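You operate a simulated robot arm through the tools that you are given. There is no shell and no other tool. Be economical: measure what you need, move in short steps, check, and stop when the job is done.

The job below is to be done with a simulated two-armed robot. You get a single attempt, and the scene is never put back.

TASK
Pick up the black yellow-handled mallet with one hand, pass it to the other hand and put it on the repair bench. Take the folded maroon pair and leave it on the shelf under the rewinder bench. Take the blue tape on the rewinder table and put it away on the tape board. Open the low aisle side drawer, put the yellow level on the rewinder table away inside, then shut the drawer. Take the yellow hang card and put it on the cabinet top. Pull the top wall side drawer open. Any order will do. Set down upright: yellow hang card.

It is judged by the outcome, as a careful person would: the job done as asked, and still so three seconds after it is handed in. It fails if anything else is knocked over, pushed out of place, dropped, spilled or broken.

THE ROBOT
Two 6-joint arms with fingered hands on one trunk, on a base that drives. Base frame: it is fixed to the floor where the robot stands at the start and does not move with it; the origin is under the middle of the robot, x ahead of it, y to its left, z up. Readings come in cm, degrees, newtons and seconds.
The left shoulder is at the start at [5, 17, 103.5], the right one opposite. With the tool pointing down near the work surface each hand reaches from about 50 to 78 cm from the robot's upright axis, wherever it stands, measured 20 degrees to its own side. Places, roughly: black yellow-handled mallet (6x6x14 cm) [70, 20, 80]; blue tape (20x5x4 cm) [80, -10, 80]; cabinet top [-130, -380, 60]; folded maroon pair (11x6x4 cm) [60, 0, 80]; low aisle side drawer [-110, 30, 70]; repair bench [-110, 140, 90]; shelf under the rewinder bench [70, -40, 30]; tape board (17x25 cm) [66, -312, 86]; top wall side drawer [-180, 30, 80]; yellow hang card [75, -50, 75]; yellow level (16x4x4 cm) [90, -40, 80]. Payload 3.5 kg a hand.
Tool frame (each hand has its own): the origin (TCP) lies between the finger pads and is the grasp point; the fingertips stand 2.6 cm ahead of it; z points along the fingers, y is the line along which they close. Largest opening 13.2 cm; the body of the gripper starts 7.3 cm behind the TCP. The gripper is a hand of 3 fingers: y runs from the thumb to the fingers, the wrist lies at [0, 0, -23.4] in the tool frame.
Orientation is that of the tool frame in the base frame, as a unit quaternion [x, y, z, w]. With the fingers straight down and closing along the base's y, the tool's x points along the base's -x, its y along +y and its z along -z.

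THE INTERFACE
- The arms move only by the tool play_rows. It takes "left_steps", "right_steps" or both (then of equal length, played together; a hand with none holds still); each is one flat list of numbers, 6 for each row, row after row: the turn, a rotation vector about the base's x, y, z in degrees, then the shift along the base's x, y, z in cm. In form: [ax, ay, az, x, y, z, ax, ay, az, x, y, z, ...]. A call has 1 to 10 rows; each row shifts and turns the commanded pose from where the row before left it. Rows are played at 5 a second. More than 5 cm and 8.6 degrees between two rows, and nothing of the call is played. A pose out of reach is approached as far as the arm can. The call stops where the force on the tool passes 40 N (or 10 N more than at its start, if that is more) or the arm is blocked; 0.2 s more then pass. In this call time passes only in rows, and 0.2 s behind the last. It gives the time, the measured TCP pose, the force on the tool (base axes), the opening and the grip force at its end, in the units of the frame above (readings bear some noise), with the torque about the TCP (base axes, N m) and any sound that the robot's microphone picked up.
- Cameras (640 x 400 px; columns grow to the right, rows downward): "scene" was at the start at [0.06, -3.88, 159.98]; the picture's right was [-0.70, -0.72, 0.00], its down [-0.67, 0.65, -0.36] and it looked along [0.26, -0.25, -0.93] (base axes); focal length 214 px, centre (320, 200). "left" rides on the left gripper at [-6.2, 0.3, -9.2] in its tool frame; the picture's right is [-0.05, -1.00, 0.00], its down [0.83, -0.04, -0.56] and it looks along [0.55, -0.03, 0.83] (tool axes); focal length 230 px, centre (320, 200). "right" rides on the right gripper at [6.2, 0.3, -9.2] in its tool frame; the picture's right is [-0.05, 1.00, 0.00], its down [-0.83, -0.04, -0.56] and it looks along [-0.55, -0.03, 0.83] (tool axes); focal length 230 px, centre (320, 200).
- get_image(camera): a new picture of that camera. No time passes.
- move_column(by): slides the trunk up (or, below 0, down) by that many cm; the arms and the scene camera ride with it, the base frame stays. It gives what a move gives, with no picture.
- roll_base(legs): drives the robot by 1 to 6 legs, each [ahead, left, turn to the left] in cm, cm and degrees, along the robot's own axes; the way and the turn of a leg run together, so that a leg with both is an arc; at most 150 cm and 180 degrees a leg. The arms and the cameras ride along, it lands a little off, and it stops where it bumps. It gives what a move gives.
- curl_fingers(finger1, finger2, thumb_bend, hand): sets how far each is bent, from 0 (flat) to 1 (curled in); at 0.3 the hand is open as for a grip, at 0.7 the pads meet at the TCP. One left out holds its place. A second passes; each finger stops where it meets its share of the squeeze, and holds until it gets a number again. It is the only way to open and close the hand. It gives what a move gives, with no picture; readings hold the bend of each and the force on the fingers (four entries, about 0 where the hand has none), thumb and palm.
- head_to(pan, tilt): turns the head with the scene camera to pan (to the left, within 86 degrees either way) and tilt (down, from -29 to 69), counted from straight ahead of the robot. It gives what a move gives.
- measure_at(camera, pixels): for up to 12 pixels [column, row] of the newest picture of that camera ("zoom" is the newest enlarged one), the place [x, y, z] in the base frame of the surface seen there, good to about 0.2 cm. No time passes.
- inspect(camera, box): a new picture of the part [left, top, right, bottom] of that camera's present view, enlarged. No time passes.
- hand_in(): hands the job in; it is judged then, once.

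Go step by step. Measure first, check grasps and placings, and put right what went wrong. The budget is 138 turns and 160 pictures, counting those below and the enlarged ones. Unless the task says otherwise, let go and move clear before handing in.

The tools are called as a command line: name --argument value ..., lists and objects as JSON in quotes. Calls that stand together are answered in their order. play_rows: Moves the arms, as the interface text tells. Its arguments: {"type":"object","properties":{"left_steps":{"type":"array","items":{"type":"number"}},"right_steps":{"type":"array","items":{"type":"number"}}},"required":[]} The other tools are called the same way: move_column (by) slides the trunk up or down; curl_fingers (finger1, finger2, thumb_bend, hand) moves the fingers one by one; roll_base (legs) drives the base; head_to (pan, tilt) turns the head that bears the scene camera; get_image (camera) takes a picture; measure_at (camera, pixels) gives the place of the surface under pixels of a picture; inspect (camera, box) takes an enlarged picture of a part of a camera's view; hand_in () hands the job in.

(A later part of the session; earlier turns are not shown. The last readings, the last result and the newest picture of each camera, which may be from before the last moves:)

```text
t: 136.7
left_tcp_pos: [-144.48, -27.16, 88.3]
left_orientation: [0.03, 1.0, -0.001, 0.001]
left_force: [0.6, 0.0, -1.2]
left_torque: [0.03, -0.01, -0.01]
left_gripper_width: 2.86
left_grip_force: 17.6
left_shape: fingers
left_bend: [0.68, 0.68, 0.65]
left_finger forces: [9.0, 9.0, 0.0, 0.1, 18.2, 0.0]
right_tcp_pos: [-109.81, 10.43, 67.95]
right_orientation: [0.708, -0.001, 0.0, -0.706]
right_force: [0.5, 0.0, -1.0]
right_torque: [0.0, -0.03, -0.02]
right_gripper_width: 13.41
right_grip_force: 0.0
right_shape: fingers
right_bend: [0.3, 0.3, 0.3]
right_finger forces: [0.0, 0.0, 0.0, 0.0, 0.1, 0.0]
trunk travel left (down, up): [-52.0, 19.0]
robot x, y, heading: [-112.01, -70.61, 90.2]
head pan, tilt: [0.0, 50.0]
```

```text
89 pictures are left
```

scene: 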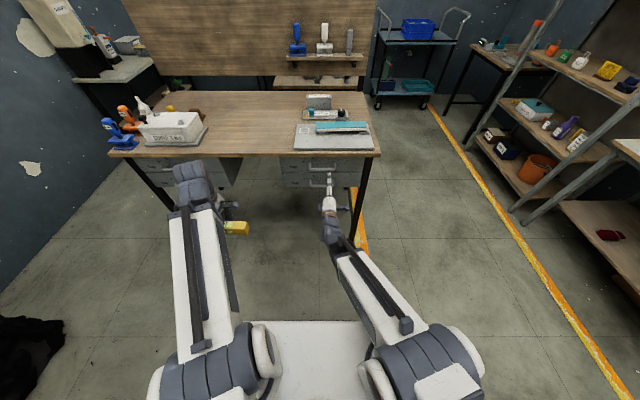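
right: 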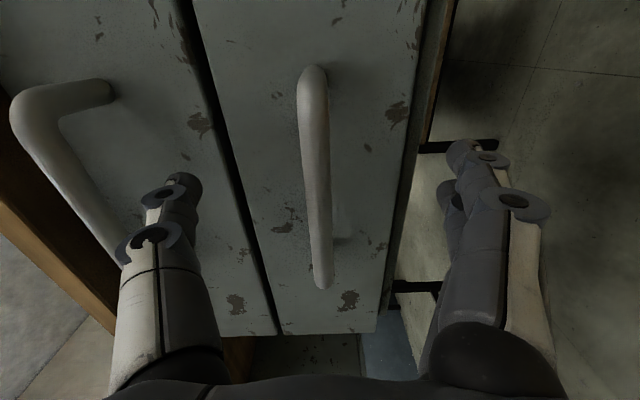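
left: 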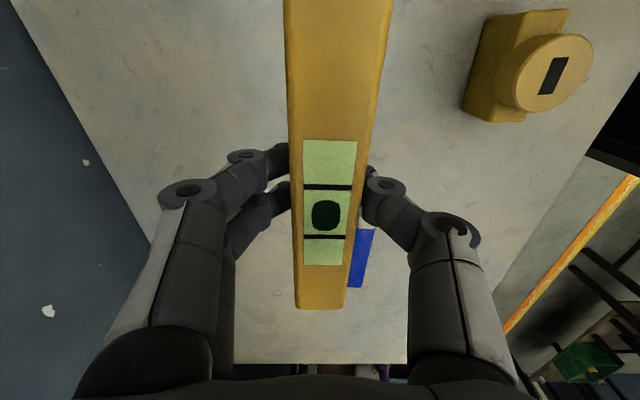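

The bar is centred between the thumb and fingers. I'll close on it and pull by backing the base.

curl_fingers --hand "right" --finger1 0.75 --finger2 0.75 --thumb_bend 0.75

roll_base --legs '[[-12, 0, 0]]'

get_image --camera "right"

get_image --camera "scene"

```text
t: 137.7
left_tcp_pos: [-144.42, -27.18, 88.32]
left_orientation: [0.031, 1.0, 0.001, 0.001]
left_force: [-0.3, -0.2, -2.1]
left_torque: [-0.01, 0.02, 0.0]
left_gripper_width: 2.83
left_grip_force: 18.4
left_shape: fingers
left_bend: [0.68, 0.68, 0.65]
left_finger forces: [9.0, 9.0, 0.1, 0.0, 18.3, 0.0]
right_tcp_pos: [-109.84, 10.27, 67.93]
right_orientation: [0.708, 0.0, 0.001, -0.706]
right_force: [0.8, 2.9, 1.8]
right_torque: [0.02, -0.03, 0.0]
right_gripper_width: 0.02
right_grip_force: 5.4
right_shape: fingers
right_bend: [0.74, 0.74, 0.73]
right_finger forces: [2.2, 2.3, 0.0, 0.1, 5.6, 0.0]
trunk travel left (down, up): [-52.0, 19.0]
robot x, y, heading: [-111.78, -70.64, 89.9]
head pan, tilt: [0.0, 50.0]
```

```text
t: 138.9
left_tcp_pos: [-144.5, -39.09, 88.23]
left_orientation: [0.03, 1.0, 0.0, 0.001]
left_force: [0.1, 0.0, -2.0]
left_torque: [-0.02, -0.03, -0.03]
left_gripper_width: 2.88
left_grip_force: 18.0
left_shape: fingers
left_bend: [0.68, 0.68, 0.65]
left_finger forces: [9.0, 9.0, 0.1, 0.0, 18.2, 0.0]
right_tcp_pos: [-109.78, -1.73, 67.82]
right_orientation: [0.708, 0.0, 0.001, -0.707]
right_force: [0.1, 0.4, 1.5]
right_torque: [-0.03, 0.01, -0.01]
right_gripper_width: 0.02
right_grip_force: 0.0
right_shape: fingers
right_bend: [0.74, 0.74, 0.73]
right_finger forces: [0.0, 0.0, 0.0, 0.0, 0.0, 0.1]
trunk travel left (down, up): [-52.0, 19.0]
robot x, y, heading: [-112.2, -82.73, 90.0]
head pan, tilt: [0.0, 50.0]
```

```text
88 pictures are left
```

right: 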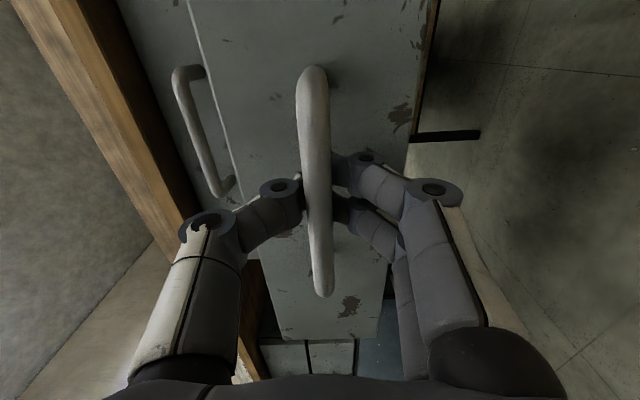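

```text
87 pictures are left
```

scene: 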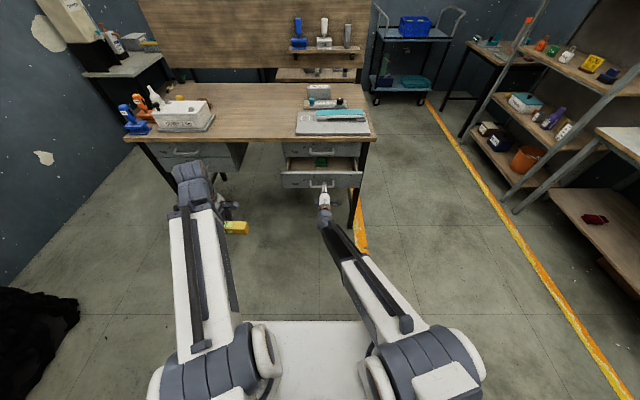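

The drawer opened 12 cm with the fingers hooked behind the bar. I'll pull 9 cm more.

roll_base --legs '[[-9, 0, 0]]'

get_image --camera "scene"

inspect --camera "scene" --box '[260, 120, 400, 220]'

measure_at --camera "zoom" --pixels '[[150, 190], [250, 190], [400, 190], [250, 230], [300, 160], [120, 250], [440, 250], [300, 140], [200, 180], [350, 180], [270, 280], [280, 200]]'

```text
t: 140.0
left_tcp_pos: [-144.33, -48.26, 88.38]
left_orientation: [0.03, 1.0, 0.0, 0.0]
left_force: [0.0, 0.5, -1.7]
left_torque: [0.0, 0.0, 0.0]
left_gripper_width: 2.85
left_grip_force: 18.4
left_shape: fingers
left_bend: [0.68, 0.68, 0.65]
left_finger forces: [9.0, 9.2, 0.0, 0.1, 18.2, 0.1]
right_tcp_pos: [-109.71, -10.76, 67.86]
right_orientation: [0.708, 0.0, 0.001, -0.706]
right_force: [-0.4, -0.3, -0.3]
right_torque: [-0.01, 0.0, -0.01]
right_gripper_width: 0.02
right_grip_force: 0.0
right_shape: fingers
right_bend: [0.74, 0.74, 0.73]
right_finger forces: [0.0, 0.0, 0.0, 0.0, 0.1, 0.0]
trunk travel left (down, up): [-52.0, 19.0]
robot x, y, heading: [-111.84, -92.12, 89.9]
head pan, tilt: [0.0, 50.0]
```

```text
86 pictures are left
```

scene: 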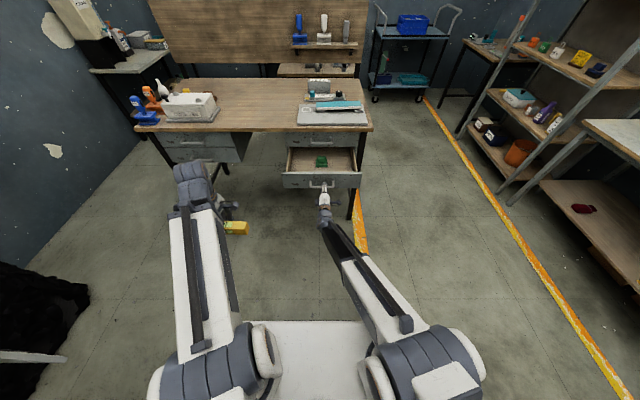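

```text
4.00 times, centred on (330, 170) of scene
```

zoom: 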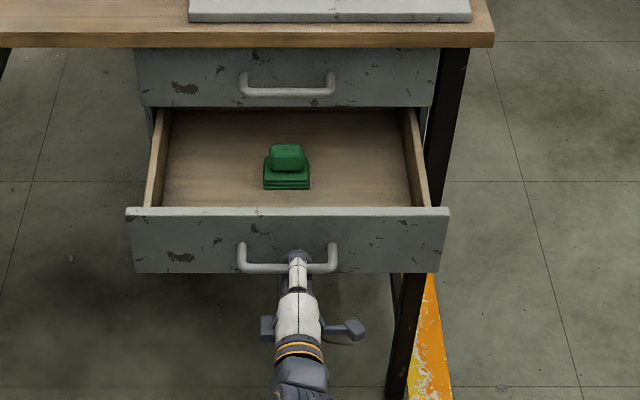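

```text
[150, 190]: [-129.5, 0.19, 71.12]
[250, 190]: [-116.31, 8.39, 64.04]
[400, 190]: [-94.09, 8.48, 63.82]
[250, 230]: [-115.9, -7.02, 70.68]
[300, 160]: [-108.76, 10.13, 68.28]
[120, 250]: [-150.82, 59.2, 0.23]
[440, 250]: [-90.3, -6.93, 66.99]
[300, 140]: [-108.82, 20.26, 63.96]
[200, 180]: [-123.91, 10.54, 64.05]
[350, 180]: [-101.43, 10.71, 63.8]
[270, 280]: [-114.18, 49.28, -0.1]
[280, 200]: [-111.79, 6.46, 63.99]
```

The drawer is open about 21 cm with one green item inside at (-110,10). I'll pull 5 cm more, release the handle, and move the right hand back and to the side.

roll_base --legs '[[-5, 0, 0]]'

curl_fingers --hand "right" --finger1 0.4 --finger2 0.4 --thumb_bend 0.4

play_rows --right_steps '[0, 0, 0, 0, -4, 0, 0, 0, 0, 0, -4, 0, 0, 0, 0, 2, -3, 0, 0, 0, 0, 4.5, 0, 0, 0, 0, 0, 4.5, 0, 0, 0, 0, 0, 4.5, 0, 0, 0, 0, 0, 4.5, 0, 0, 0, 0, 0, 4.5, 0, 0, 0, 0, 0, 4.5, 0, 0]'

get_image --camera "scene"

```text
t: 140.9
left_tcp_pos: [-144.49, -53.21, 88.31]
left_orientation: [0.031, 1.0, 0.0, 0.0]
left_force: [-0.9, 0.3, -1.8]
left_torque: [-0.04, -0.02, -0.01]
left_gripper_width: 2.86
left_grip_force: 18.0
left_shape: fingers
left_bend: [0.68, 0.68, 0.65]
left_finger forces: [9.1, 9.1, 0.1, 0.1, 18.2, 0.0]
right_tcp_pos: [-109.81, -15.72, 67.86]
right_orientation: [0.708, -0.001, 0.001, -0.706]
right_force: [0.6, 0.3, 0.3]
right_torque: [0.01, -0.03, 0.04]
right_gripper_width: 0.01
right_grip_force: 0.1
right_shape: fingers
right_bend: [0.74, 0.74, 0.73]
right_finger forces: [0.0, 0.0, 0.1, 0.0, 0.0, 0.0]
trunk travel left (down, up): [-52.0, 19.0]
robot x, y, heading: [-112.2, -97.1, 90.1]
head pan, tilt: [0.0, 50.0]
```

```text
t: 141.9
left_tcp_pos: [-144.51, -53.29, 88.28]
left_orientation: [0.03, 1.0, -0.001, 0.0]
left_force: [1.2, 0.3, -0.9]
left_torque: [-0.01, 0.0, -0.01]
left_gripper_width: 2.88
left_grip_force: 18.4
left_shape: fingers
left_bend: [0.68, 0.68, 0.65]
left_finger forces: [9.2, 9.1, 0.0, 0.0, 18.2, 0.0]
right_tcp_pos: [-109.64, -15.78, 67.84]
right_orientation: [0.708, -0.001, 0.001, -0.706]
right_force: [-0.7, 0.0, 0.6]
right_torque: [-0.01, 0.0, 0.0]
right_gripper_width: 10.1
right_grip_force: 0.0
right_shape: fingers
right_bend: [0.4, 0.4, 0.4]
right_finger forces: [0.0, 0.1, 0.1, 0.0, 0.0, 0.0]
trunk travel left (down, up): [-52.0, 19.0]
robot x, y, heading: [-112.26, -96.8, 89.8]
head pan, tilt: [0.0, 50.0]
```

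```text
t: 143.9
left_tcp_pos: [-144.4, -53.2, 88.35]
left_orientation: [0.032, 1.0, 0.0, 0.0]
left_force: [0.0, -0.3, -1.4]
left_torque: [-0.01, 0.02, 0.01]
left_gripper_width: 2.83
left_grip_force: 18.5
left_shape: fingers
left_bend: [0.68, 0.68, 0.65]
left_finger forces: [9.2, 9.0, 0.1, 0.1, 18.2, 0.0]
right_tcp_pos: [-99.57, -26.91, 70.39]
right_orientation: [0.71, -0.015, 0.015, -0.704]
right_force: [-0.3, -0.3, 0.3]
right_torque: [-0.01, -0.05, 0.0]
right_gripper_width: 10.1
right_grip_force: 0.1
right_shape: fingers
right_bend: [0.4, 0.4, 0.4]
right_finger forces: [0.0, 0.0, 0.0, 0.1, 0.0, 0.0]
right hand out of reach, approached as far as the arm can: row 5, 6, 7, 8, 9
trunk travel left (down, up): [-52.0, 19.0]
robot x, y, heading: [-112.14, -97.0, 90.0]
head pan, tilt: [0.0, 50.0]
```

```text
84 pictures are left
```

scene: 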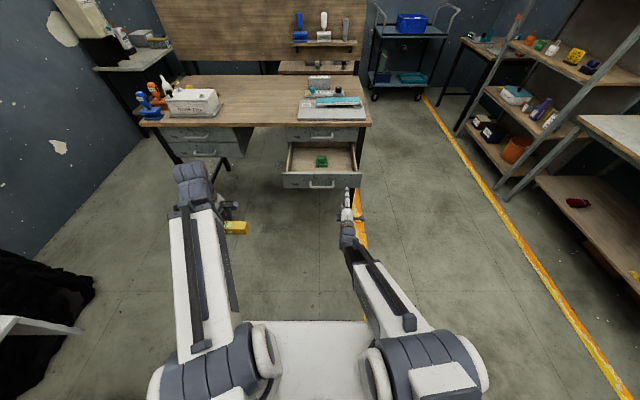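

The right hand is clear but can't go further sideways. I'll raise it to z 100, swing the left hand with the level forward, then advance the base 27 cm.

play_rows --right_steps '[0, 0, 0, 0, 0, 4.5, 0, 0, 0, 0, 0, 4.5, 0, 0, 0, 0, 0, 4.5, 0, 0, 0, 0, 0, 4.5, 0, 0, 0, 0, 0, 4.5, 0, 0, 0, 0, 0, 4.5, 0, 0, 0, 0, 0, 4.5]' --left_steps '[0, 0, 0, 3.6, 3.2, 0, 0, 0, 0, 3.6, 3.2, 0, 0, 0, 0, 3.6, 3.2, 0, 0, 0, 0, 3.6, 3.2, 0, 0, 0, 0, 3.6, 3.2, 0, 0, 0, 0, 3.6, 3.2, 0, 0, 0, 0, 3.6, 3.2, 0]'

roll_base --legs '[[27, 0, 0]]'

get_image --camera "scene"

get_image --camera "left"

```text
t: 145.5
left_tcp_pos: [-119.11, -30.79, 88.32]
left_orientation: [0.03, 1.0, 0.0, 0.001]
left_force: [1.0, -0.5, -0.8]
left_torque: [0.0, 0.05, -0.02]
left_gripper_width: 2.85
left_grip_force: 18.3
left_shape: fingers
left_bend: [0.68, 0.68, 0.65]
left_finger forces: [9.0, 9.0, 0.0, 0.1, 18.1, 0.0]
right_tcp_pos: [-100.9, -26.53, 102.14]
right_orientation: [-0.707, 0.0, 0.0, 0.707]
right_force: [-0.4, 0.1, 0.2]
right_torque: [0.01, 0.0, 0.04]
right_gripper_width: 10.09
right_grip_force: 0.0
right_shape: fingers
right_bend: [0.4, 0.4, 0.4]
right_finger forces: [0.0, 0.1, 0.0, 0.0, 0.0, 0.0]
right hand out of reach, approached as far as the arm can: row 1, 7
trunk travel left (down, up): [-52.0, 19.0]
robot x, y, heading: [-111.95, -97.04, 89.8]
head pan, tilt: [0.0, 50.0]
```

```text
t: 147.4
left_tcp_pos: [-119.26, -3.79, 88.26]
left_orientation: [0.031, 1.0, -0.001, 0.001]
left_force: [-0.3, 1.3, -1.0]
left_torque: [-0.01, -0.01, -0.03]
left_gripper_width: 2.84
left_grip_force: 18.2
left_shape: fingers
left_bend: [0.68, 0.68, 0.65]
left_finger forces: [9.1, 9.0, 0.0, 0.0, 18.2, 0.0]
right_tcp_pos: [-100.98, 0.54, 102.06]
right_orientation: [0.708, -0.001, 0.001, -0.706]
right_force: [0.6, 0.0, -0.5]
right_torque: [0.01, 0.0, 0.02]
right_gripper_width: 10.14
right_grip_force: 0.0
right_shape: fingers
right_bend: [0.4, 0.4, 0.4]
right_finger forces: [0.0, 0.1, 0.0, 0.0, 0.0, 0.0]
trunk travel left (down, up): [-52.0, 19.0]
robot x, y, heading: [-111.99, -69.63, 90.2]
head pan, tilt: [0.0, 50.0]
```

```text
83 pictures are left
```

scene: 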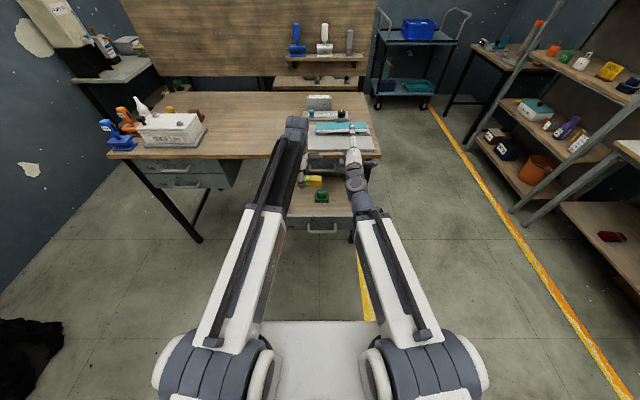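

```text
82 pictures are left
```

left: 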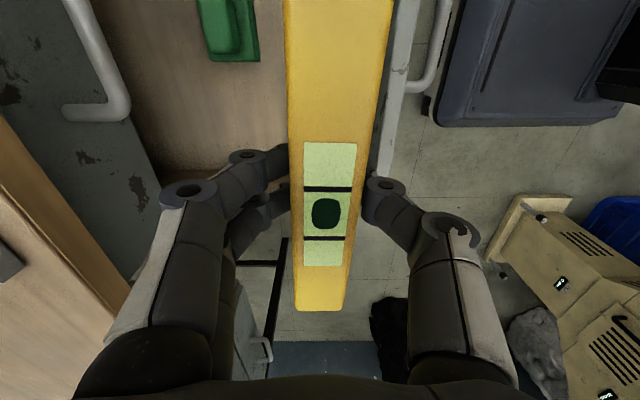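

The level hangs above the open drawer, with the green item at (230,30). I'll measure the drawer interior and level ends.

measure_at --camera "left" --pixels '[[200, 30], [255, 55], [180, 100], [220, 160], [240, 100], [320, 305], [400, 60], [395, 130], [270, 130], [275, 165], [335, 20], [180, 165]]'

inspect --camera "scene" --box '[260, 140, 400, 240]'

measure_at --camera "zoom" --pixels '[[160, 340], [250, 345], [430, 345], [280, 210], [300, 265], [180, 260], [250, 280], [280, 300], [230, 250], [200, 300], [350, 320], [220, 180]]'

```text
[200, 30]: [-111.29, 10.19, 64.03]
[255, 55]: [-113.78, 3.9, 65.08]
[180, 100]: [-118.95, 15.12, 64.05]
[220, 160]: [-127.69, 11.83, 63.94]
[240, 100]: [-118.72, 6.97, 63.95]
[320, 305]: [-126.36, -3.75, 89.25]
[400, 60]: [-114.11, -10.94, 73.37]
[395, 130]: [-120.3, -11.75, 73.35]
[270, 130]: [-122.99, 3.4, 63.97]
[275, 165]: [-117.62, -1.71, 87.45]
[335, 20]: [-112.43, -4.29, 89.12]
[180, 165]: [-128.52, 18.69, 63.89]
```

```text
4.00 times, centred on (330, 190) of scene
```

zoom: 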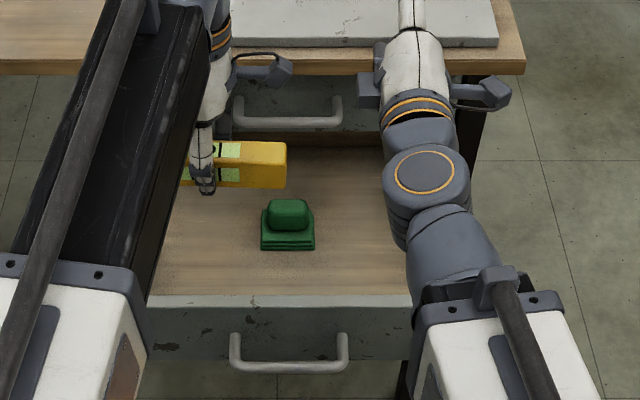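

```text
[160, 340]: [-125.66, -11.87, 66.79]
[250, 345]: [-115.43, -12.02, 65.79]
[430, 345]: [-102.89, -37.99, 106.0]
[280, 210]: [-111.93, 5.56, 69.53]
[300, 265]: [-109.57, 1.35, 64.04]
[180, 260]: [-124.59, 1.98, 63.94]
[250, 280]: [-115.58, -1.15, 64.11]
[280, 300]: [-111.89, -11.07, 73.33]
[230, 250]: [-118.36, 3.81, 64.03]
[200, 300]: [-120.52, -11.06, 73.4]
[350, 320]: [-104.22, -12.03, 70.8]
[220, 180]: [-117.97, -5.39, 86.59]
```

The free strip runs from y -10 to 3. I'll lower the level there at y about -3.2 to TCP z of about 67.5.

play_rows --left_steps '[0, 0, 0, 0.5, 0.8, -4.5, 0, 0, 0, 0, 0, -4.5, 0, 0, 0, 0, 0, -4.5, 0, 0, 0, 0, 0, -4.5, 0, 0, 0, 0, 0, -2.6]'

get_image --camera "left"

```text
t: 148.6
left_tcp_pos: [-118.64, -3.15, 67.47]
left_orientation: [0.031, 1.0, 0.0, 0.001]
left_force: [0.1, 0.5, -1.8]
left_torque: [0.06, 0.02, 0.01]
left_gripper_width: 2.84
left_grip_force: 17.8
left_shape: fingers
left_bend: [0.68, 0.69, 0.66]
left_finger forces: [9.0, 9.0, 0.0, 0.0, 18.0, 0.0]
right_tcp_pos: [-100.83, 0.55, 101.92]
right_orientation: [0.708, -0.001, 0.001, -0.706]
right_force: [0.1, 0.7, -0.5]
right_torque: [0.01, 0.0, -0.02]
right_gripper_width: 10.13
right_grip_force: 0.0
right_shape: fingers
right_bend: [0.4, 0.4, 0.4]
right_finger forces: [0.0, 0.1, 0.0, 0.0, 0.0, 0.1]
trunk travel left (down, up): [-52.0, 19.0]
robot x, y, heading: [-112.22, -70.18, 90.0]
head pan, tilt: [0.0, 50.0]
```

```text
80 pictures are left
```

left: 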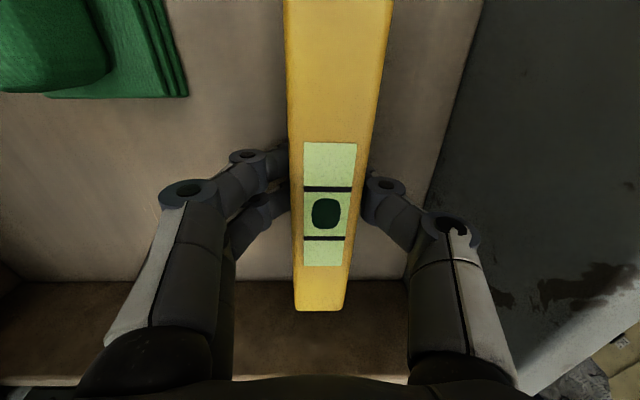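

The level is just above the drawer floor with good clearance. I'll lower the last 0.5 cm and open part way.

play_rows --left_steps '[0, 0, 0, 0, 0, -0.3, 0, 0, 0, 0, 0, -0.25]'

curl_fingers --hand "left" --finger1 0.57 --finger2 0.57 --thumb_bend 0.57

play_rows --left_steps '[0, 0, 0, 0, 0, 3, 0, 0, 0, 0, 0, 4.5, 0, 0, 0, 0, 0, 4.5, 0, 0, 0, 0, 0, 4.5, 0, 0, 0, 0, 0, 4.5]'

get_image --camera "left"

```text
t: 149.2
left_tcp_pos: [-118.63, -3.02, 67.0]
left_orientation: [0.031, 1.0, 0.0, 0.001]
left_force: [-0.6, 0.4, -1.9]
left_torque: [-0.01, -0.01, 0.0]
left_gripper_width: 2.84
left_grip_force: 17.4
left_shape: fingers
left_bend: [0.68, 0.69, 0.66]
left_finger forces: [9.1, 9.1, 0.0, 0.0, 18.0, 0.1]
right_tcp_pos: [-100.95, 0.57, 102.04]
right_orientation: [0.707, -0.001, 0.001, -0.707]
right_force: [0.0, 0.5, -0.2]
right_torque: [-0.02, 0.01, 0.03]
right_gripper_width: 10.12
right_grip_force: 0.0
right_shape: fingers
right_bend: [0.4, 0.4, 0.4]
right_finger forces: [0.0, 0.0, 0.1, 0.1, 0.0, 0.0]
trunk travel left (down, up): [-52.0, 19.0]
robot x, y, heading: [-112.15, -69.86, 89.7]
head pan, tilt: [0.0, 50.0]
```

```text
t: 150.2
left_tcp_pos: [-118.69, -2.94, 67.22]
left_orientation: [0.03, 1.0, 0.001, 0.001]
left_force: [-0.5, 3.2, 15.2]
left_torque: [0.01, -0.02, 0.0]
left_gripper_width: 4.28
left_grip_force: 8.1
left_shape: fingers
left_bend: [0.57, 0.56, 0.58]
left_finger forces: [4.5, 2.6, 0.0, 0.1, 8.7, 0.0]
right_tcp_pos: [-100.9, 0.42, 102.05]
right_orientation: [0.708, -0.002, 0.001, -0.706]
right_force: [0.1, -0.4, -0.1]
right_torque: [-0.04, -0.01, 0.0]
right_gripper_width: 10.12
right_grip_force: 0.0
right_shape: fingers
right_bend: [0.4, 0.4, 0.4]
right_finger forces: [0.1, 0.0, 0.0, 0.0, 0.1, 0.0]
trunk travel left (down, up): [-52.0, 19.0]
robot x, y, heading: [-112.05, -69.88, 90.1]
head pan, tilt: [0.0, 50.0]
```

```text
t: 151.4
left_tcp_pos: [-118.65, -3.18, 88.34]
left_orientation: [0.031, 1.0, 0.0, 0.002]
left_force: [0.1, -0.2, 0.0]
left_torque: [-0.03, -0.02, 0.01]
left_gripper_width: 4.74
left_grip_force: 0.0
left_shape: fingers
left_bend: [0.56, 0.56, 0.56]
left_finger forces: [0.0, 0.0, 0.1, 0.0, 0.0, 0.0]
right_tcp_pos: [-100.95, 0.42, 101.97]
right_orientation: [0.708, -0.002, 0.001, -0.706]
right_force: [-0.5, -0.2, 0.3]
right_torque: [0.02, 0.0, -0.03]
right_gripper_width: 10.13
right_grip_force: 0.0
right_shape: fingers
right_bend: [0.4, 0.4, 0.4]
right_finger forces: [0.1, 0.0, 0.0, 0.0, 0.1, 0.0]
trunk travel left (down, up): [-52.0, 19.0]
robot x, y, heading: [-111.5, -69.86, 90.3]
head pan, tilt: [0.0, 50.0]
```

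```text
79 pictures are left
```

left: 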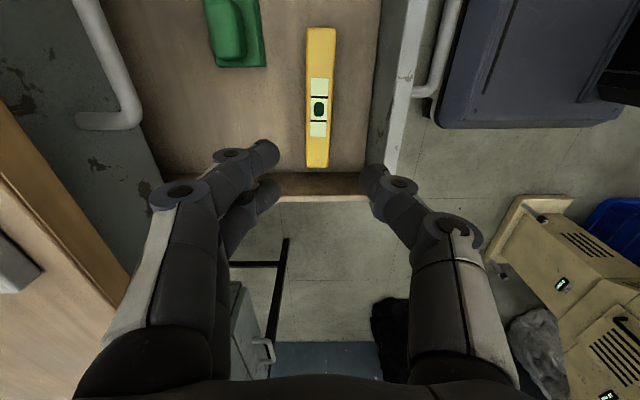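

The level lies flat in the drawer. I'll back up, tuck the left hand aside, and bring the right hand, fingers closed, in front of the handle to push.

roll_base --legs '[[-28, 0, 0]]'

curl_fingers --hand "right" --finger1 0.8 --finger2 0.8 --thumb_bend 0.8

play_rows --right_steps '[0, 0, 0, -1.1, 0, -4.25, 0, 0, 0, -1.1, 0, -4.25, 0, 0, 0, -1.1, 0, -4.25, 0, 0, 0, -1.1, 0, -4.25, 0, 0, 0, -1.1, 0, -4.25, 0, 0, 0, -1.1, 0, -4.25, 0, 0, 0, -1.1, 0, -4.25, 0, 0, 0, -1.1, 0, -4.25]' --left_steps '[0, 0, 0, -3.2, -2.6, 0.5, 0, 0, 0, -3.2, -2.6, 0.5, 0, 0, 0, -3.2, -2.6, 0.5, 0, 0, 0, -3.2, -2.6, 0.5, 0, 0, 0, -3.2, -2.6, 0.5, 0, 0, 0, -3.2, -2.6, 0.5, 0, 0, 0, -3.2, -2.6, 0.5, 0, 0, 0, -3.2, -2.6, 0.5]'

get_image --camera "right"

get_image --camera "scene"

```text
t: 153.4
left_tcp_pos: [-118.88, -31.0, 88.15]
left_orientation: [0.029, 1.0, 0.0, 0.001]
left_force: [0.1, -0.3, -0.1]
left_torque: [0.02, 0.0, 0.01]
left_gripper_width: 4.71
left_grip_force: 0.1
left_shape: fingers
left_bend: [0.56, 0.56, 0.56]
left_finger forces: [0.0, 0.0, 0.1, 0.0, 0.0, 0.1]
right_tcp_pos: [-101.04, -27.34, 102.03]
right_orientation: [0.708, 0.001, 0.0, -0.706]
right_force: [-0.5, -0.2, -0.6]
right_torque: [-0.02, 0.04, 0.0]
right_gripper_width: 10.14
right_grip_force: 0.0
right_shape: fingers
right_bend: [0.4, 0.4, 0.4]
right_finger forces: [0.1, 0.0, 0.0, 0.0, 0.1, 0.1]
trunk travel left (down, up): [-52.0, 19.0]
robot x, y, heading: [-111.97, -97.47, 89.9]
head pan, tilt: [0.0, 50.0]
```

```text
t: 154.4
left_tcp_pos: [-118.76, -30.9, 88.18]
left_orientation: [0.03, 1.0, 0.0, 0.001]
left_force: [-1.0, 0.0, -0.3]
left_torque: [-0.01, 0.0, 0.04]
left_gripper_width: 4.75
left_grip_force: 0.1
left_shape: fingers
left_bend: [0.56, 0.56, 0.56]
left_finger forces: [0.1, 0.1, 0.0, 0.0, 0.1, 0.0]
right_tcp_pos: [-101.18, -27.17, 102.03]
right_orientation: [0.707, 0.001, 0.0, -0.707]
right_force: [0.4, 0.5, 0.6]
right_torque: [-0.02, 0.02, -0.01]
right_gripper_width: 0.03
right_grip_force: 0.1
right_shape: fingers
right_bend: [0.77, 0.77, 0.75]
right_finger forces: [0.0, 0.1, 0.1, 0.0, 0.0, 0.0]
trunk travel left (down, up): [-52.0, 19.0]
robot x, y, heading: [-111.97, -97.55, 90.0]
head pan, tilt: [0.0, 50.0]
```

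```text
t: 156.2
left_tcp_pos: [-144.4, -51.64, 91.99]
left_orientation: [0.03, 1.0, 0.0, 0.001]
left_force: [-0.4, -0.4, 0.2]
left_torque: [-0.03, 0.01, 0.01]
left_gripper_width: 4.74
left_grip_force: 0.0
left_shape: fingers
left_bend: [0.56, 0.56, 0.56]
left_finger forces: [0.0, 0.1, 0.0, 0.0, 0.0, 0.0]
right_tcp_pos: [-109.88, -27.0, 68.0]
right_orientation: [0.707, 0.0, 0.0, -0.707]
right_force: [0.3, -1.0, 0.0]
right_torque: [-0.03, -0.01, 0.01]
right_gripper_width: 0.0
right_grip_force: 0.0
right_shape: fingers
right_bend: [0.77, 0.77, 0.76]
right_finger forces: [0.1, 0.0, 0.0, 0.0, 0.0, 0.0]
trunk travel left (down, up): [-52.0, 19.0]
robot x, y, heading: [-111.82, -97.79, 90.3]
head pan, tilt: [0.0, 50.0]
```

```text
78 pictures are left
```

right: 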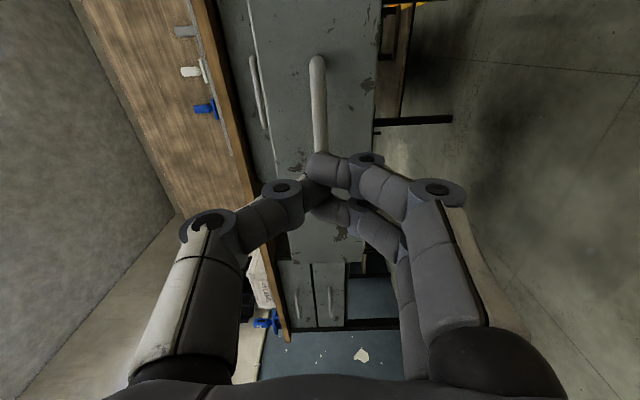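

```text
77 pictures are left
```

scene: 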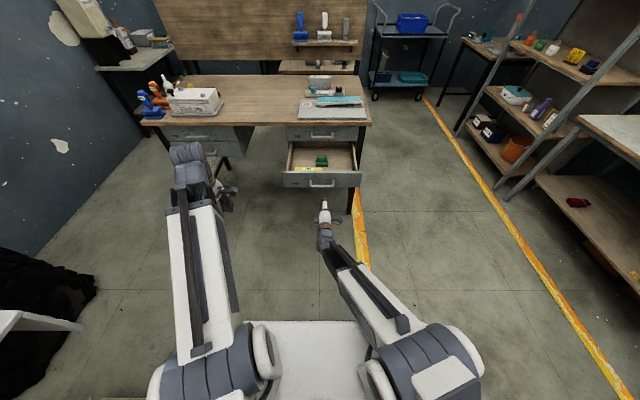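

The fist is aligned with the bar at z 68. I'll drive forward 32 cm to push the drawer in.

roll_base --legs '[[32, 0, 0]]'

get_image --camera "scene"

get_image --camera "right"

```text
t: 158.3
left_tcp_pos: [-144.34, -20.02, 92.07]
left_orientation: [0.03, 1.0, -0.001, 0.001]
left_force: [-0.3, 0.2, -0.5]
left_torque: [-0.01, 0.0, -0.01]
left_gripper_width: 4.71
left_grip_force: 0.1
left_shape: fingers
left_bend: [0.56, 0.56, 0.56]
left_finger forces: [0.1, 0.0, 0.0, 0.0, 0.0, 0.1]
right_tcp_pos: [-109.91, 4.48, 67.89]
right_orientation: [0.708, 0.001, -0.001, -0.706]
right_force: [0.4, 0.3, -0.1]
right_torque: [-0.01, 0.03, 0.0]
right_gripper_width: 0.0
right_grip_force: 0.0
right_shape: fingers
right_bend: [0.78, 0.78, 0.76]
right_finger forces: [0.1, 0.0, 0.0, 0.0, 0.1, 0.0]
trunk travel left (down, up): [-52.0, 19.0]
robot x, y, heading: [-111.87, -65.93, 90.2]
head pan, tilt: [0.0, 50.0]
```

```text
76 pictures are left
```

scene: 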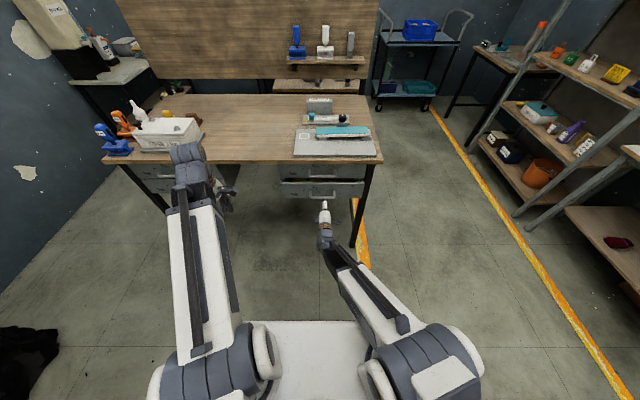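

```text
75 pictures are left
```

right: 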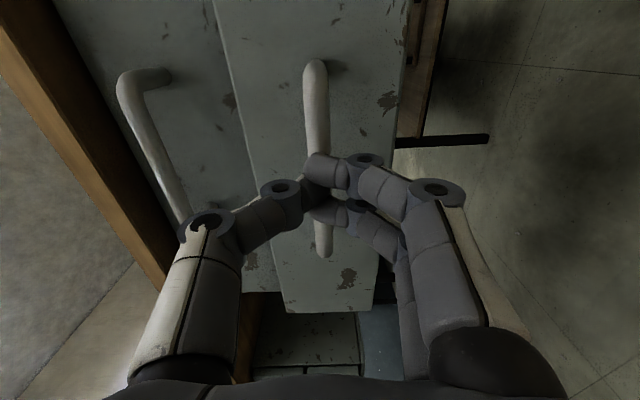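

The drawer is nearly shut. I'll measure both faces to see how far remains.

measure_at --camera "right" --pixels '[[350, 230], [320, 290], [270, 60], [130, 40], [100, 180], [316, 110]]'

```text
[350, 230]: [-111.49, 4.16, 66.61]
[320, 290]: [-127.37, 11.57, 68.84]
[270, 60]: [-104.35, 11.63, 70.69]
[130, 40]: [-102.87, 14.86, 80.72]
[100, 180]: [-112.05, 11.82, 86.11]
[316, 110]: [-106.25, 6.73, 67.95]
```

Low face at y 11.6, closed at 15, so about 3.4 cm remain. I'll push 3.6 cm more.

roll_base --legs '[[3.6, 0, 0]]'

get_image --camera "right"

measure_at --camera "right" --pixels '[[320, 290], [270, 60], [130, 40], [316, 110]]'

```text
t: 159.2
left_tcp_pos: [-144.52, -16.66, 92.15]
left_orientation: [0.03, 1.0, 0.001, 0.0]
left_force: [-0.1, 0.4, 0.2]
left_torque: [-0.02, -0.06, -0.02]
left_gripper_width: 4.73
left_grip_force: 0.1
left_shape: fingers
left_bend: [0.56, 0.56, 0.56]
left_finger forces: [0.0, 0.0, 0.0, 0.1, 0.0, 0.0]
right_tcp_pos: [-110.03, 7.99, 67.98]
right_orientation: [0.708, 0.001, -0.001, -0.706]
right_force: [0.0, -9.4, 8.7]
right_torque: [0.26, -0.02, 0.0]
right_gripper_width: 0.0
right_grip_force: 13.4
right_shape: fingers
right_bend: [0.78, 0.78, 0.77]
right_finger forces: [0.0, 0.0, 0.1, 0.0, 26.6, 0.1]
trunk travel left (down, up): [-52.0, 19.0]
robot x, y, heading: [-111.89, -62.63, 90.2]
head pan, tilt: [0.0, 50.0]
```

```text
74 pictures are left
```

right: 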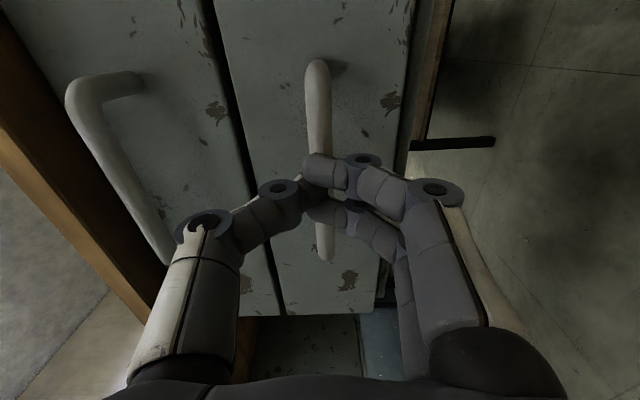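

```text
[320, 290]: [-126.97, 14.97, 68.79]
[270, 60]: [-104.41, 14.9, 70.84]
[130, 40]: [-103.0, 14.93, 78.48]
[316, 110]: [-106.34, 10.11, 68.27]
```

The drawer is shut: both faces are at y 14.9. I'll back off and look at the wall-side unit.

roll_base --legs '[[-12, 0, 0]]'

head_to --pan 40 --tilt 40

get_image --camera "scene"

head_to --pan 86 --tilt 40

get_image --camera "scene"

```text
t: 160.4
left_tcp_pos: [-144.31, -28.42, 92.11]
left_orientation: [0.029, 1.0, -0.001, 0.001]
left_force: [0.0, 0.9, -0.6]
left_torque: [-0.01, 0.02, 0.0]
left_gripper_width: 4.73
left_grip_force: 0.2
left_shape: fingers
left_bend: [0.56, 0.56, 0.56]
left_finger forces: [0.1, 0.1, 0.0, 0.1, 0.0, 0.0]
right_tcp_pos: [-109.88, -3.99, 67.93]
right_orientation: [0.709, 0.0, 0.0, -0.706]
right_force: [0.2, -0.5, 0.7]
right_torque: [-0.03, 0.01, -0.04]
right_gripper_width: 0.0
right_grip_force: 0.0
right_shape: fingers
right_bend: [0.78, 0.78, 0.76]
right_finger forces: [0.1, 0.0, 0.0, 0.0, 0.0, 0.0]
trunk travel left (down, up): [-52.0, 19.0]
robot x, y, heading: [-112.15, -74.86, 90.1]
head pan, tilt: [0.0, 50.0]
```

```text
t: 161.5
left_tcp_pos: [-144.36, -28.48, 92.17]
left_orientation: [0.03, 1.0, 0.0, 0.001]
left_force: [0.2, -0.8, 0.0]
left_torque: [-0.03, -0.02, 0.0]
left_gripper_width: 4.74
left_grip_force: 0.1
left_shape: fingers
left_bend: [0.56, 0.56, 0.56]
left_finger forces: [0.0, 0.1, 0.0, 0.0, 0.0, 0.1]
right_tcp_pos: [-109.8, -4.0, 67.92]
right_orientation: [0.708, 0.0, 0.0, -0.706]
right_force: [0.5, 0.2, -0.4]
right_torque: [-0.03, 0.03, 0.01]
right_gripper_width: 0.0
right_grip_force: 0.0
right_shape: fingers
right_bend: [0.78, 0.78, 0.76]
right_finger forces: [0.0, 0.0, 0.0, 0.0, 0.0, 0.1]
trunk travel left (down, up): [-52.0, 19.0]
robot x, y, heading: [-111.89, -74.25, 90.2]
head pan, tilt: [40.0, 40.0]
```

```text
73 pictures are left
```

scene: 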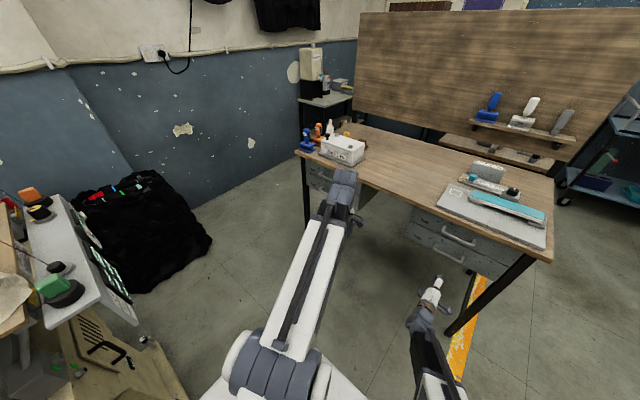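

```text
t: 162.6
left_tcp_pos: [-144.34, -28.52, 92.12]
left_orientation: [0.03, 1.0, 0.0, 0.001]
left_force: [-0.4, -0.2, 0.6]
left_torque: [0.02, 0.0, 0.01]
left_gripper_width: 4.72
left_grip_force: 0.0
left_shape: fingers
left_bend: [0.56, 0.56, 0.56]
left_finger forces: [0.1, 0.1, 0.0, 0.0, 0.0, 0.0]
right_tcp_pos: [-109.88, -3.97, 67.95]
right_orientation: [0.708, 0.0, 0.0, -0.706]
right_force: [0.1, -0.3, -0.4]
right_torque: [0.01, 0.02, -0.01]
right_gripper_width: 0.0
right_grip_force: 0.0
right_shape: fingers
right_bend: [0.78, 0.78, 0.76]
right_finger forces: [0.1, 0.1, 0.1, 0.0, 0.0, 0.0]
trunk travel left (down, up): [-52.0, 19.0]
robot x, y, heading: [-111.79, -74.31, 90.2]
head pan, tilt: [85.9, 40.0]
```

```text
72 pictures are left
```

scene: 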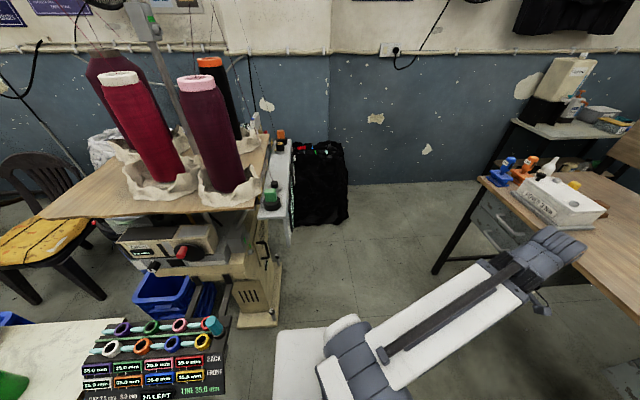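

The machine is on the left at (270,250) and a black bag is at (320,190). I'll measure how close they come to the place I need.

measure_at --camera "scene" --pixels '[[275, 318], [285, 230], [292, 160], [268, 195], [345, 215], [220, 330], [225, 385], [330, 150], [490, 225], [500, 215], [300, 230], [100, 385]]'

inspect --camera "scene" --box '[460, 160, 560, 260]'

```text
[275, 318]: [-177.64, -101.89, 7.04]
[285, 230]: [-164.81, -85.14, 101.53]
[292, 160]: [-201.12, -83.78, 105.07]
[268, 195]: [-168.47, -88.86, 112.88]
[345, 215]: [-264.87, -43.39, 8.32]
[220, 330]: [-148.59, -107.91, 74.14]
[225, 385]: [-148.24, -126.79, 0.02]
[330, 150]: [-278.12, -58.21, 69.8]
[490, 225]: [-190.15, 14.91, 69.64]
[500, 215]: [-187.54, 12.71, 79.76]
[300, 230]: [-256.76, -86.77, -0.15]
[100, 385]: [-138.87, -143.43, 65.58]
```

```text
4.00 times, centred on (510, 210) of scene
```

zoom: 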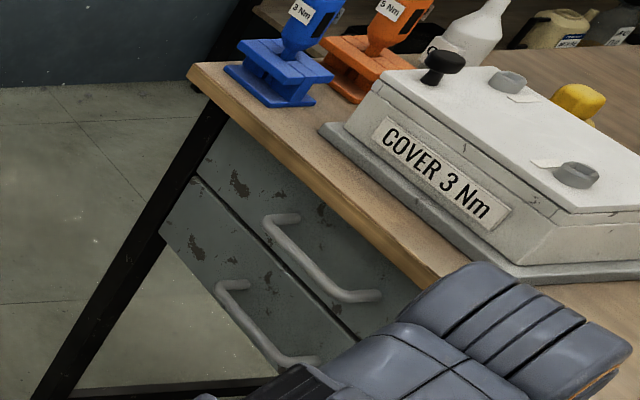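

I'll measure the wall-side top handle from this zoom.

measure_at --camera "zoom" --pixels '[[278, 225], [300, 262], [330, 290], [370, 296], [240, 300], [290, 358], [220, 180], [350, 240]]'

```text
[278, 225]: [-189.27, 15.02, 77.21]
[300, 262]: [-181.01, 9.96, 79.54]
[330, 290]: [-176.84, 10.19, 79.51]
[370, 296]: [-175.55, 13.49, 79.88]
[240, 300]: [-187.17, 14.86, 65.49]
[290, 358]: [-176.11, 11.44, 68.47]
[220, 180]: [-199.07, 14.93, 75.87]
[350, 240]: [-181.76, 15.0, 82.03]
```

The top handle bar is at x -189 to -175.5, y 10.3, z 79.5. I'll move forward slightly, strafe left 70 cm with care for the machine behind, and raise the right hand to z 79.4.

roll_base --legs '[[3.6, 0, 0], [0, 69, 0]]'

curl_fingers --hand "right" --finger1 0.5 --finger2 0.5 --thumb_bend 0.5

play_rows --right_steps '[0, 0, 0, 0, 0, 4, 0, 0, 0, 0, 0, 4, 0, 0, 0, 0, 0, 3.4]'

get_image --camera "right"

measure_at --camera "right" --pixels '[[320, 120], [320, 160], [320, 200], [250, 100], [400, 100]]'

```text
t: 165.8
left_tcp_pos: [-187.98, -25.54, 92.36]
left_orientation: [0.014, 1.0, -0.003, -0.006]
left_force: [-0.1, 0.2, -0.1]
left_torque: [0.0, 0.02, 0.0]
left_gripper_width: 4.79
left_grip_force: 0.1
left_shape: fingers
left_bend: [0.56, 0.56, 0.56]
left_finger forces: [0.0, 0.0, 0.1, 0.1, 0.0, 0.0]
right_tcp_pos: [-154.59, -0.15, 67.48]
right_orientation: [0.711, 0.005, -0.015, -0.703]
right_force: [0.9, 0.0, 0.1]
right_torque: [-0.03, 0.0, 0.01]
right_gripper_width: 0.0
right_grip_force: 0.1
right_shape: fingers
right_bend: [0.78, 0.78, 0.76]
right_finger forces: [0.0, 0.0, 0.0, 0.0, 0.0, 0.1]
trunk travel left (down, up): [-52.0, 19.0]
robot x, y, heading: [-155.18, -70.96, 91.7]
head pan, tilt: [85.9, 40.0]
stopped in leg 2: the robot was blocked; the commanded pose is now the measured one
```

```text
t: 166.8
left_tcp_pos: [-187.92, -25.48, 92.39]
left_orientation: [0.016, 1.0, -0.002, -0.007]
left_force: [0.0, -0.2, 0.2]
left_torque: [0.0, -0.01, -0.03]
left_gripper_width: 4.75
left_grip_force: 0.0
left_shape: fingers
left_bend: [0.56, 0.56, 0.56]
left_finger forces: [0.1, 0.0, 0.1, 0.0, 0.0, 0.1]
right_tcp_pos: [-154.52, -0.14, 67.61]
right_orientation: [0.71, 0.005, -0.015, -0.704]
right_force: [0.2, 0.6, -0.7]
right_torque: [-0.01, -0.03, 0.0]
right_gripper_width: 6.72
right_grip_force: 0.0
right_shape: fingers
right_bend: [0.5, 0.5, 0.5]
right_finger forces: [0.1, 0.1, 0.1, 0.0, 0.0, 0.0]
trunk travel left (down, up): [-52.0, 19.0]
robot x, y, heading: [-155.81, -70.66, 91.9]
head pan, tilt: [85.9, 40.0]
```

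```text
t: 167.6
left_tcp_pos: [-187.98, -25.59, 92.38]
left_orientation: [0.015, 1.0, -0.002, -0.007]
left_force: [0.6, 1.0, 0.0]
left_torque: [0.01, 0.02, 0.02]
left_gripper_width: 4.72
left_grip_force: 0.1
left_shape: fingers
left_bend: [0.56, 0.56, 0.56]
left_finger forces: [0.1, 0.0, 0.1, 0.0, 0.0, 0.0]
right_tcp_pos: [-154.31, -0.08, 79.03]
right_orientation: [0.71, 0.005, -0.015, -0.704]
right_force: [0.2, -0.4, -0.5]
right_torque: [0.02, -0.03, 0.0]
right_gripper_width: 6.74
right_grip_force: 0.0
right_shape: fingers
right_bend: [0.5, 0.5, 0.5]
right_finger forces: [0.1, 0.0, 0.1, 0.0, 0.0, 0.0]
trunk travel left (down, up): [-52.0, 19.0]
robot x, y, heading: [-155.46, -70.91, 91.9]
head pan, tilt: [85.9, 40.0]
```

```text
70 pictures are left
```

right: 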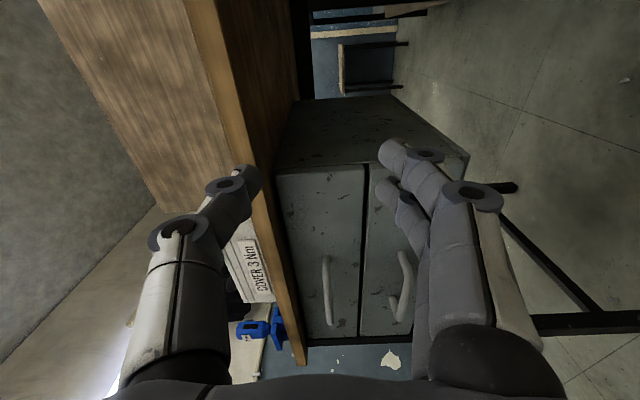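

```text
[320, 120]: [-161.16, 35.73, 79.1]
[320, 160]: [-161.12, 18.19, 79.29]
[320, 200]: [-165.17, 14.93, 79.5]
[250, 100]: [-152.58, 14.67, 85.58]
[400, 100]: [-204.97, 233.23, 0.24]
```

The base bumped at x -155, likely against the machine at left-rear. I'll check that nothing moved, then find a way around.

head_to --pan 86 --tilt 55

get_image --camera "scene"

measure_at --camera "scene" --pixels '[[100, 150], [200, 150], [100, 250], [200, 250], [100, 350], [200, 350], [250, 250], [300, 300], [150, 200], [50, 300], [300, 100], [250, 120]]'

```text
t: 168.3
left_tcp_pos: [-187.83, -25.49, 92.52]
left_orientation: [0.016, 1.0, -0.002, -0.007]
left_force: [0.8, 0.1, 0.7]
left_torque: [0.0, 0.03, 0.02]
left_gripper_width: 4.75
left_grip_force: 0.0
left_shape: fingers
left_bend: [0.56, 0.56, 0.56]
left_finger forces: [0.0, 0.0, 0.0, 0.0, 0.0, 0.0]
right_tcp_pos: [-154.23, -0.02, 79.19]
right_orientation: [0.709, 0.004, -0.015, -0.705]
right_force: [0.2, 0.2, -0.4]
right_torque: [-0.04, -0.01, 0.03]
right_gripper_width: 6.74
right_grip_force: 0.2
right_shape: fingers
right_bend: [0.5, 0.5, 0.5]
right_finger forces: [0.1, 0.0, 0.0, 0.1, 0.0, 0.0]
trunk travel left (down, up): [-52.0, 19.0]
robot x, y, heading: [-155.83, -70.58, 91.8]
head pan, tilt: [85.9, 55.0]
```

```text
69 pictures are left
```

scene: 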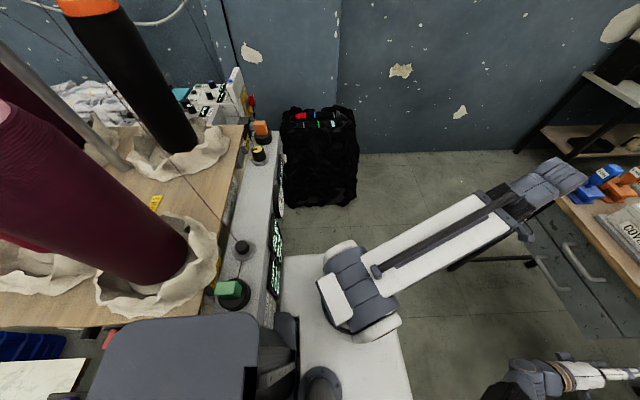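

```text
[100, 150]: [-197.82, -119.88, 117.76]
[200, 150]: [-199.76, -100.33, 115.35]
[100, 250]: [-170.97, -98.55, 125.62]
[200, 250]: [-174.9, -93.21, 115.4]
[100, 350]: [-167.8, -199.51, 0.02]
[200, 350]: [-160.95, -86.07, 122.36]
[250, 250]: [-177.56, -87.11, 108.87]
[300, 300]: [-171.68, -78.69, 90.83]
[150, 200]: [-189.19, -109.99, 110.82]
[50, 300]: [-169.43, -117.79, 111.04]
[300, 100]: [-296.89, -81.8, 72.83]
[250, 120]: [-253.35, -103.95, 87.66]
```

The robot's rear housing touched the machine's panel; nothing looks displaced. I'll approach diagonally instead: strafe right to x -128, turn to about 131°, then look.

roll_base --legs '[[0, -28, 0], [0, 0, 39]]'

head_to --pan 10 --tilt 45

get_image --camera "scene"

get_image --camera "right"

```text
t: 172.1
left_tcp_pos: [-182.65, -56.3, 92.2]
left_orientation: [-0.317, 0.948, 0.001, 0.0]
left_force: [0.4, 0.1, -0.4]
left_torque: [0.01, 0.01, 0.0]
left_gripper_width: 4.74
left_grip_force: 0.1
left_shape: fingers
left_bend: [0.56, 0.56, 0.56]
left_finger forces: [0.0, 0.1, 0.0, 0.0, 0.1, 0.1]
right_tcp_pos: [-172.27, -15.2, 79.38]
right_orientation: [0.665, 0.245, -0.244, -0.662]
right_force: [0.3, -1.2, -0.1]
right_torque: [0.0, 0.0, 0.0]
right_gripper_width: 6.73
right_grip_force: 0.1
right_shape: fingers
right_bend: [0.5, 0.5, 0.5]
right_finger forces: [0.0, 0.1, 0.1, 0.0, 0.0, 0.1]
trunk travel left (down, up): [-52.0, 19.0]
robot x, y, heading: [-128.28, -70.04, 130.7]
head pan, tilt: [85.9, 55.0]
```

```text
t: 173.6
left_tcp_pos: [-182.7, -56.08, 92.11]
left_orientation: [-0.317, 0.948, 0.0, 0.001]
left_force: [0.0, 0.0, 0.6]
left_torque: [-0.01, 0.02, 0.0]
left_gripper_width: 4.76
left_grip_force: 0.0
left_shape: fingers
left_bend: [0.56, 0.56, 0.56]
left_finger forces: [0.0, 0.0, 0.0, 0.0, 0.0, 0.0]
right_tcp_pos: [-172.3, -15.13, 79.26]
right_orientation: [0.665, 0.245, -0.243, -0.662]
right_force: [0.2, 1.1, -1.1]
right_torque: [0.0, 0.01, -0.02]
right_gripper_width: 6.71
right_grip_force: 0.1
right_shape: fingers
right_bend: [0.5, 0.5, 0.5]
right_finger forces: [0.1, 0.0, 0.1, 0.0, 0.0, 0.0]
trunk travel left (down, up): [-52.0, 19.0]
robot x, y, heading: [-127.86, -70.1, 130.6]
head pan, tilt: [10.0, 45.0]
```

```text
68 pictures are left
```

scene: 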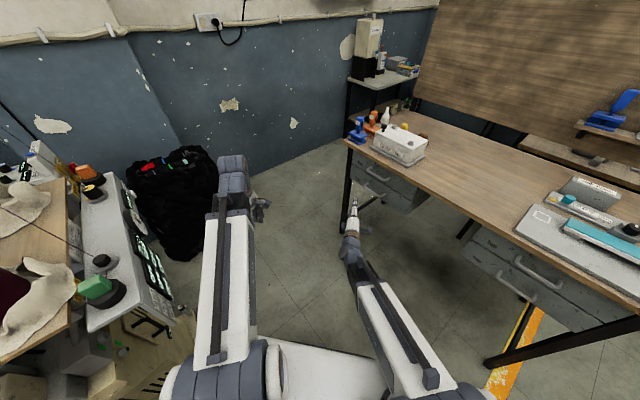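

```text
67 pictures are left
```

right: 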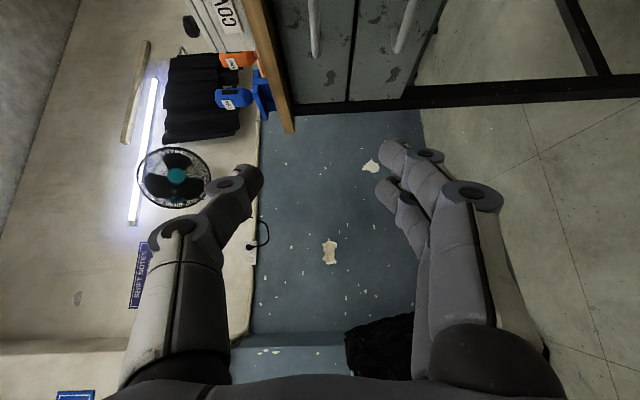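

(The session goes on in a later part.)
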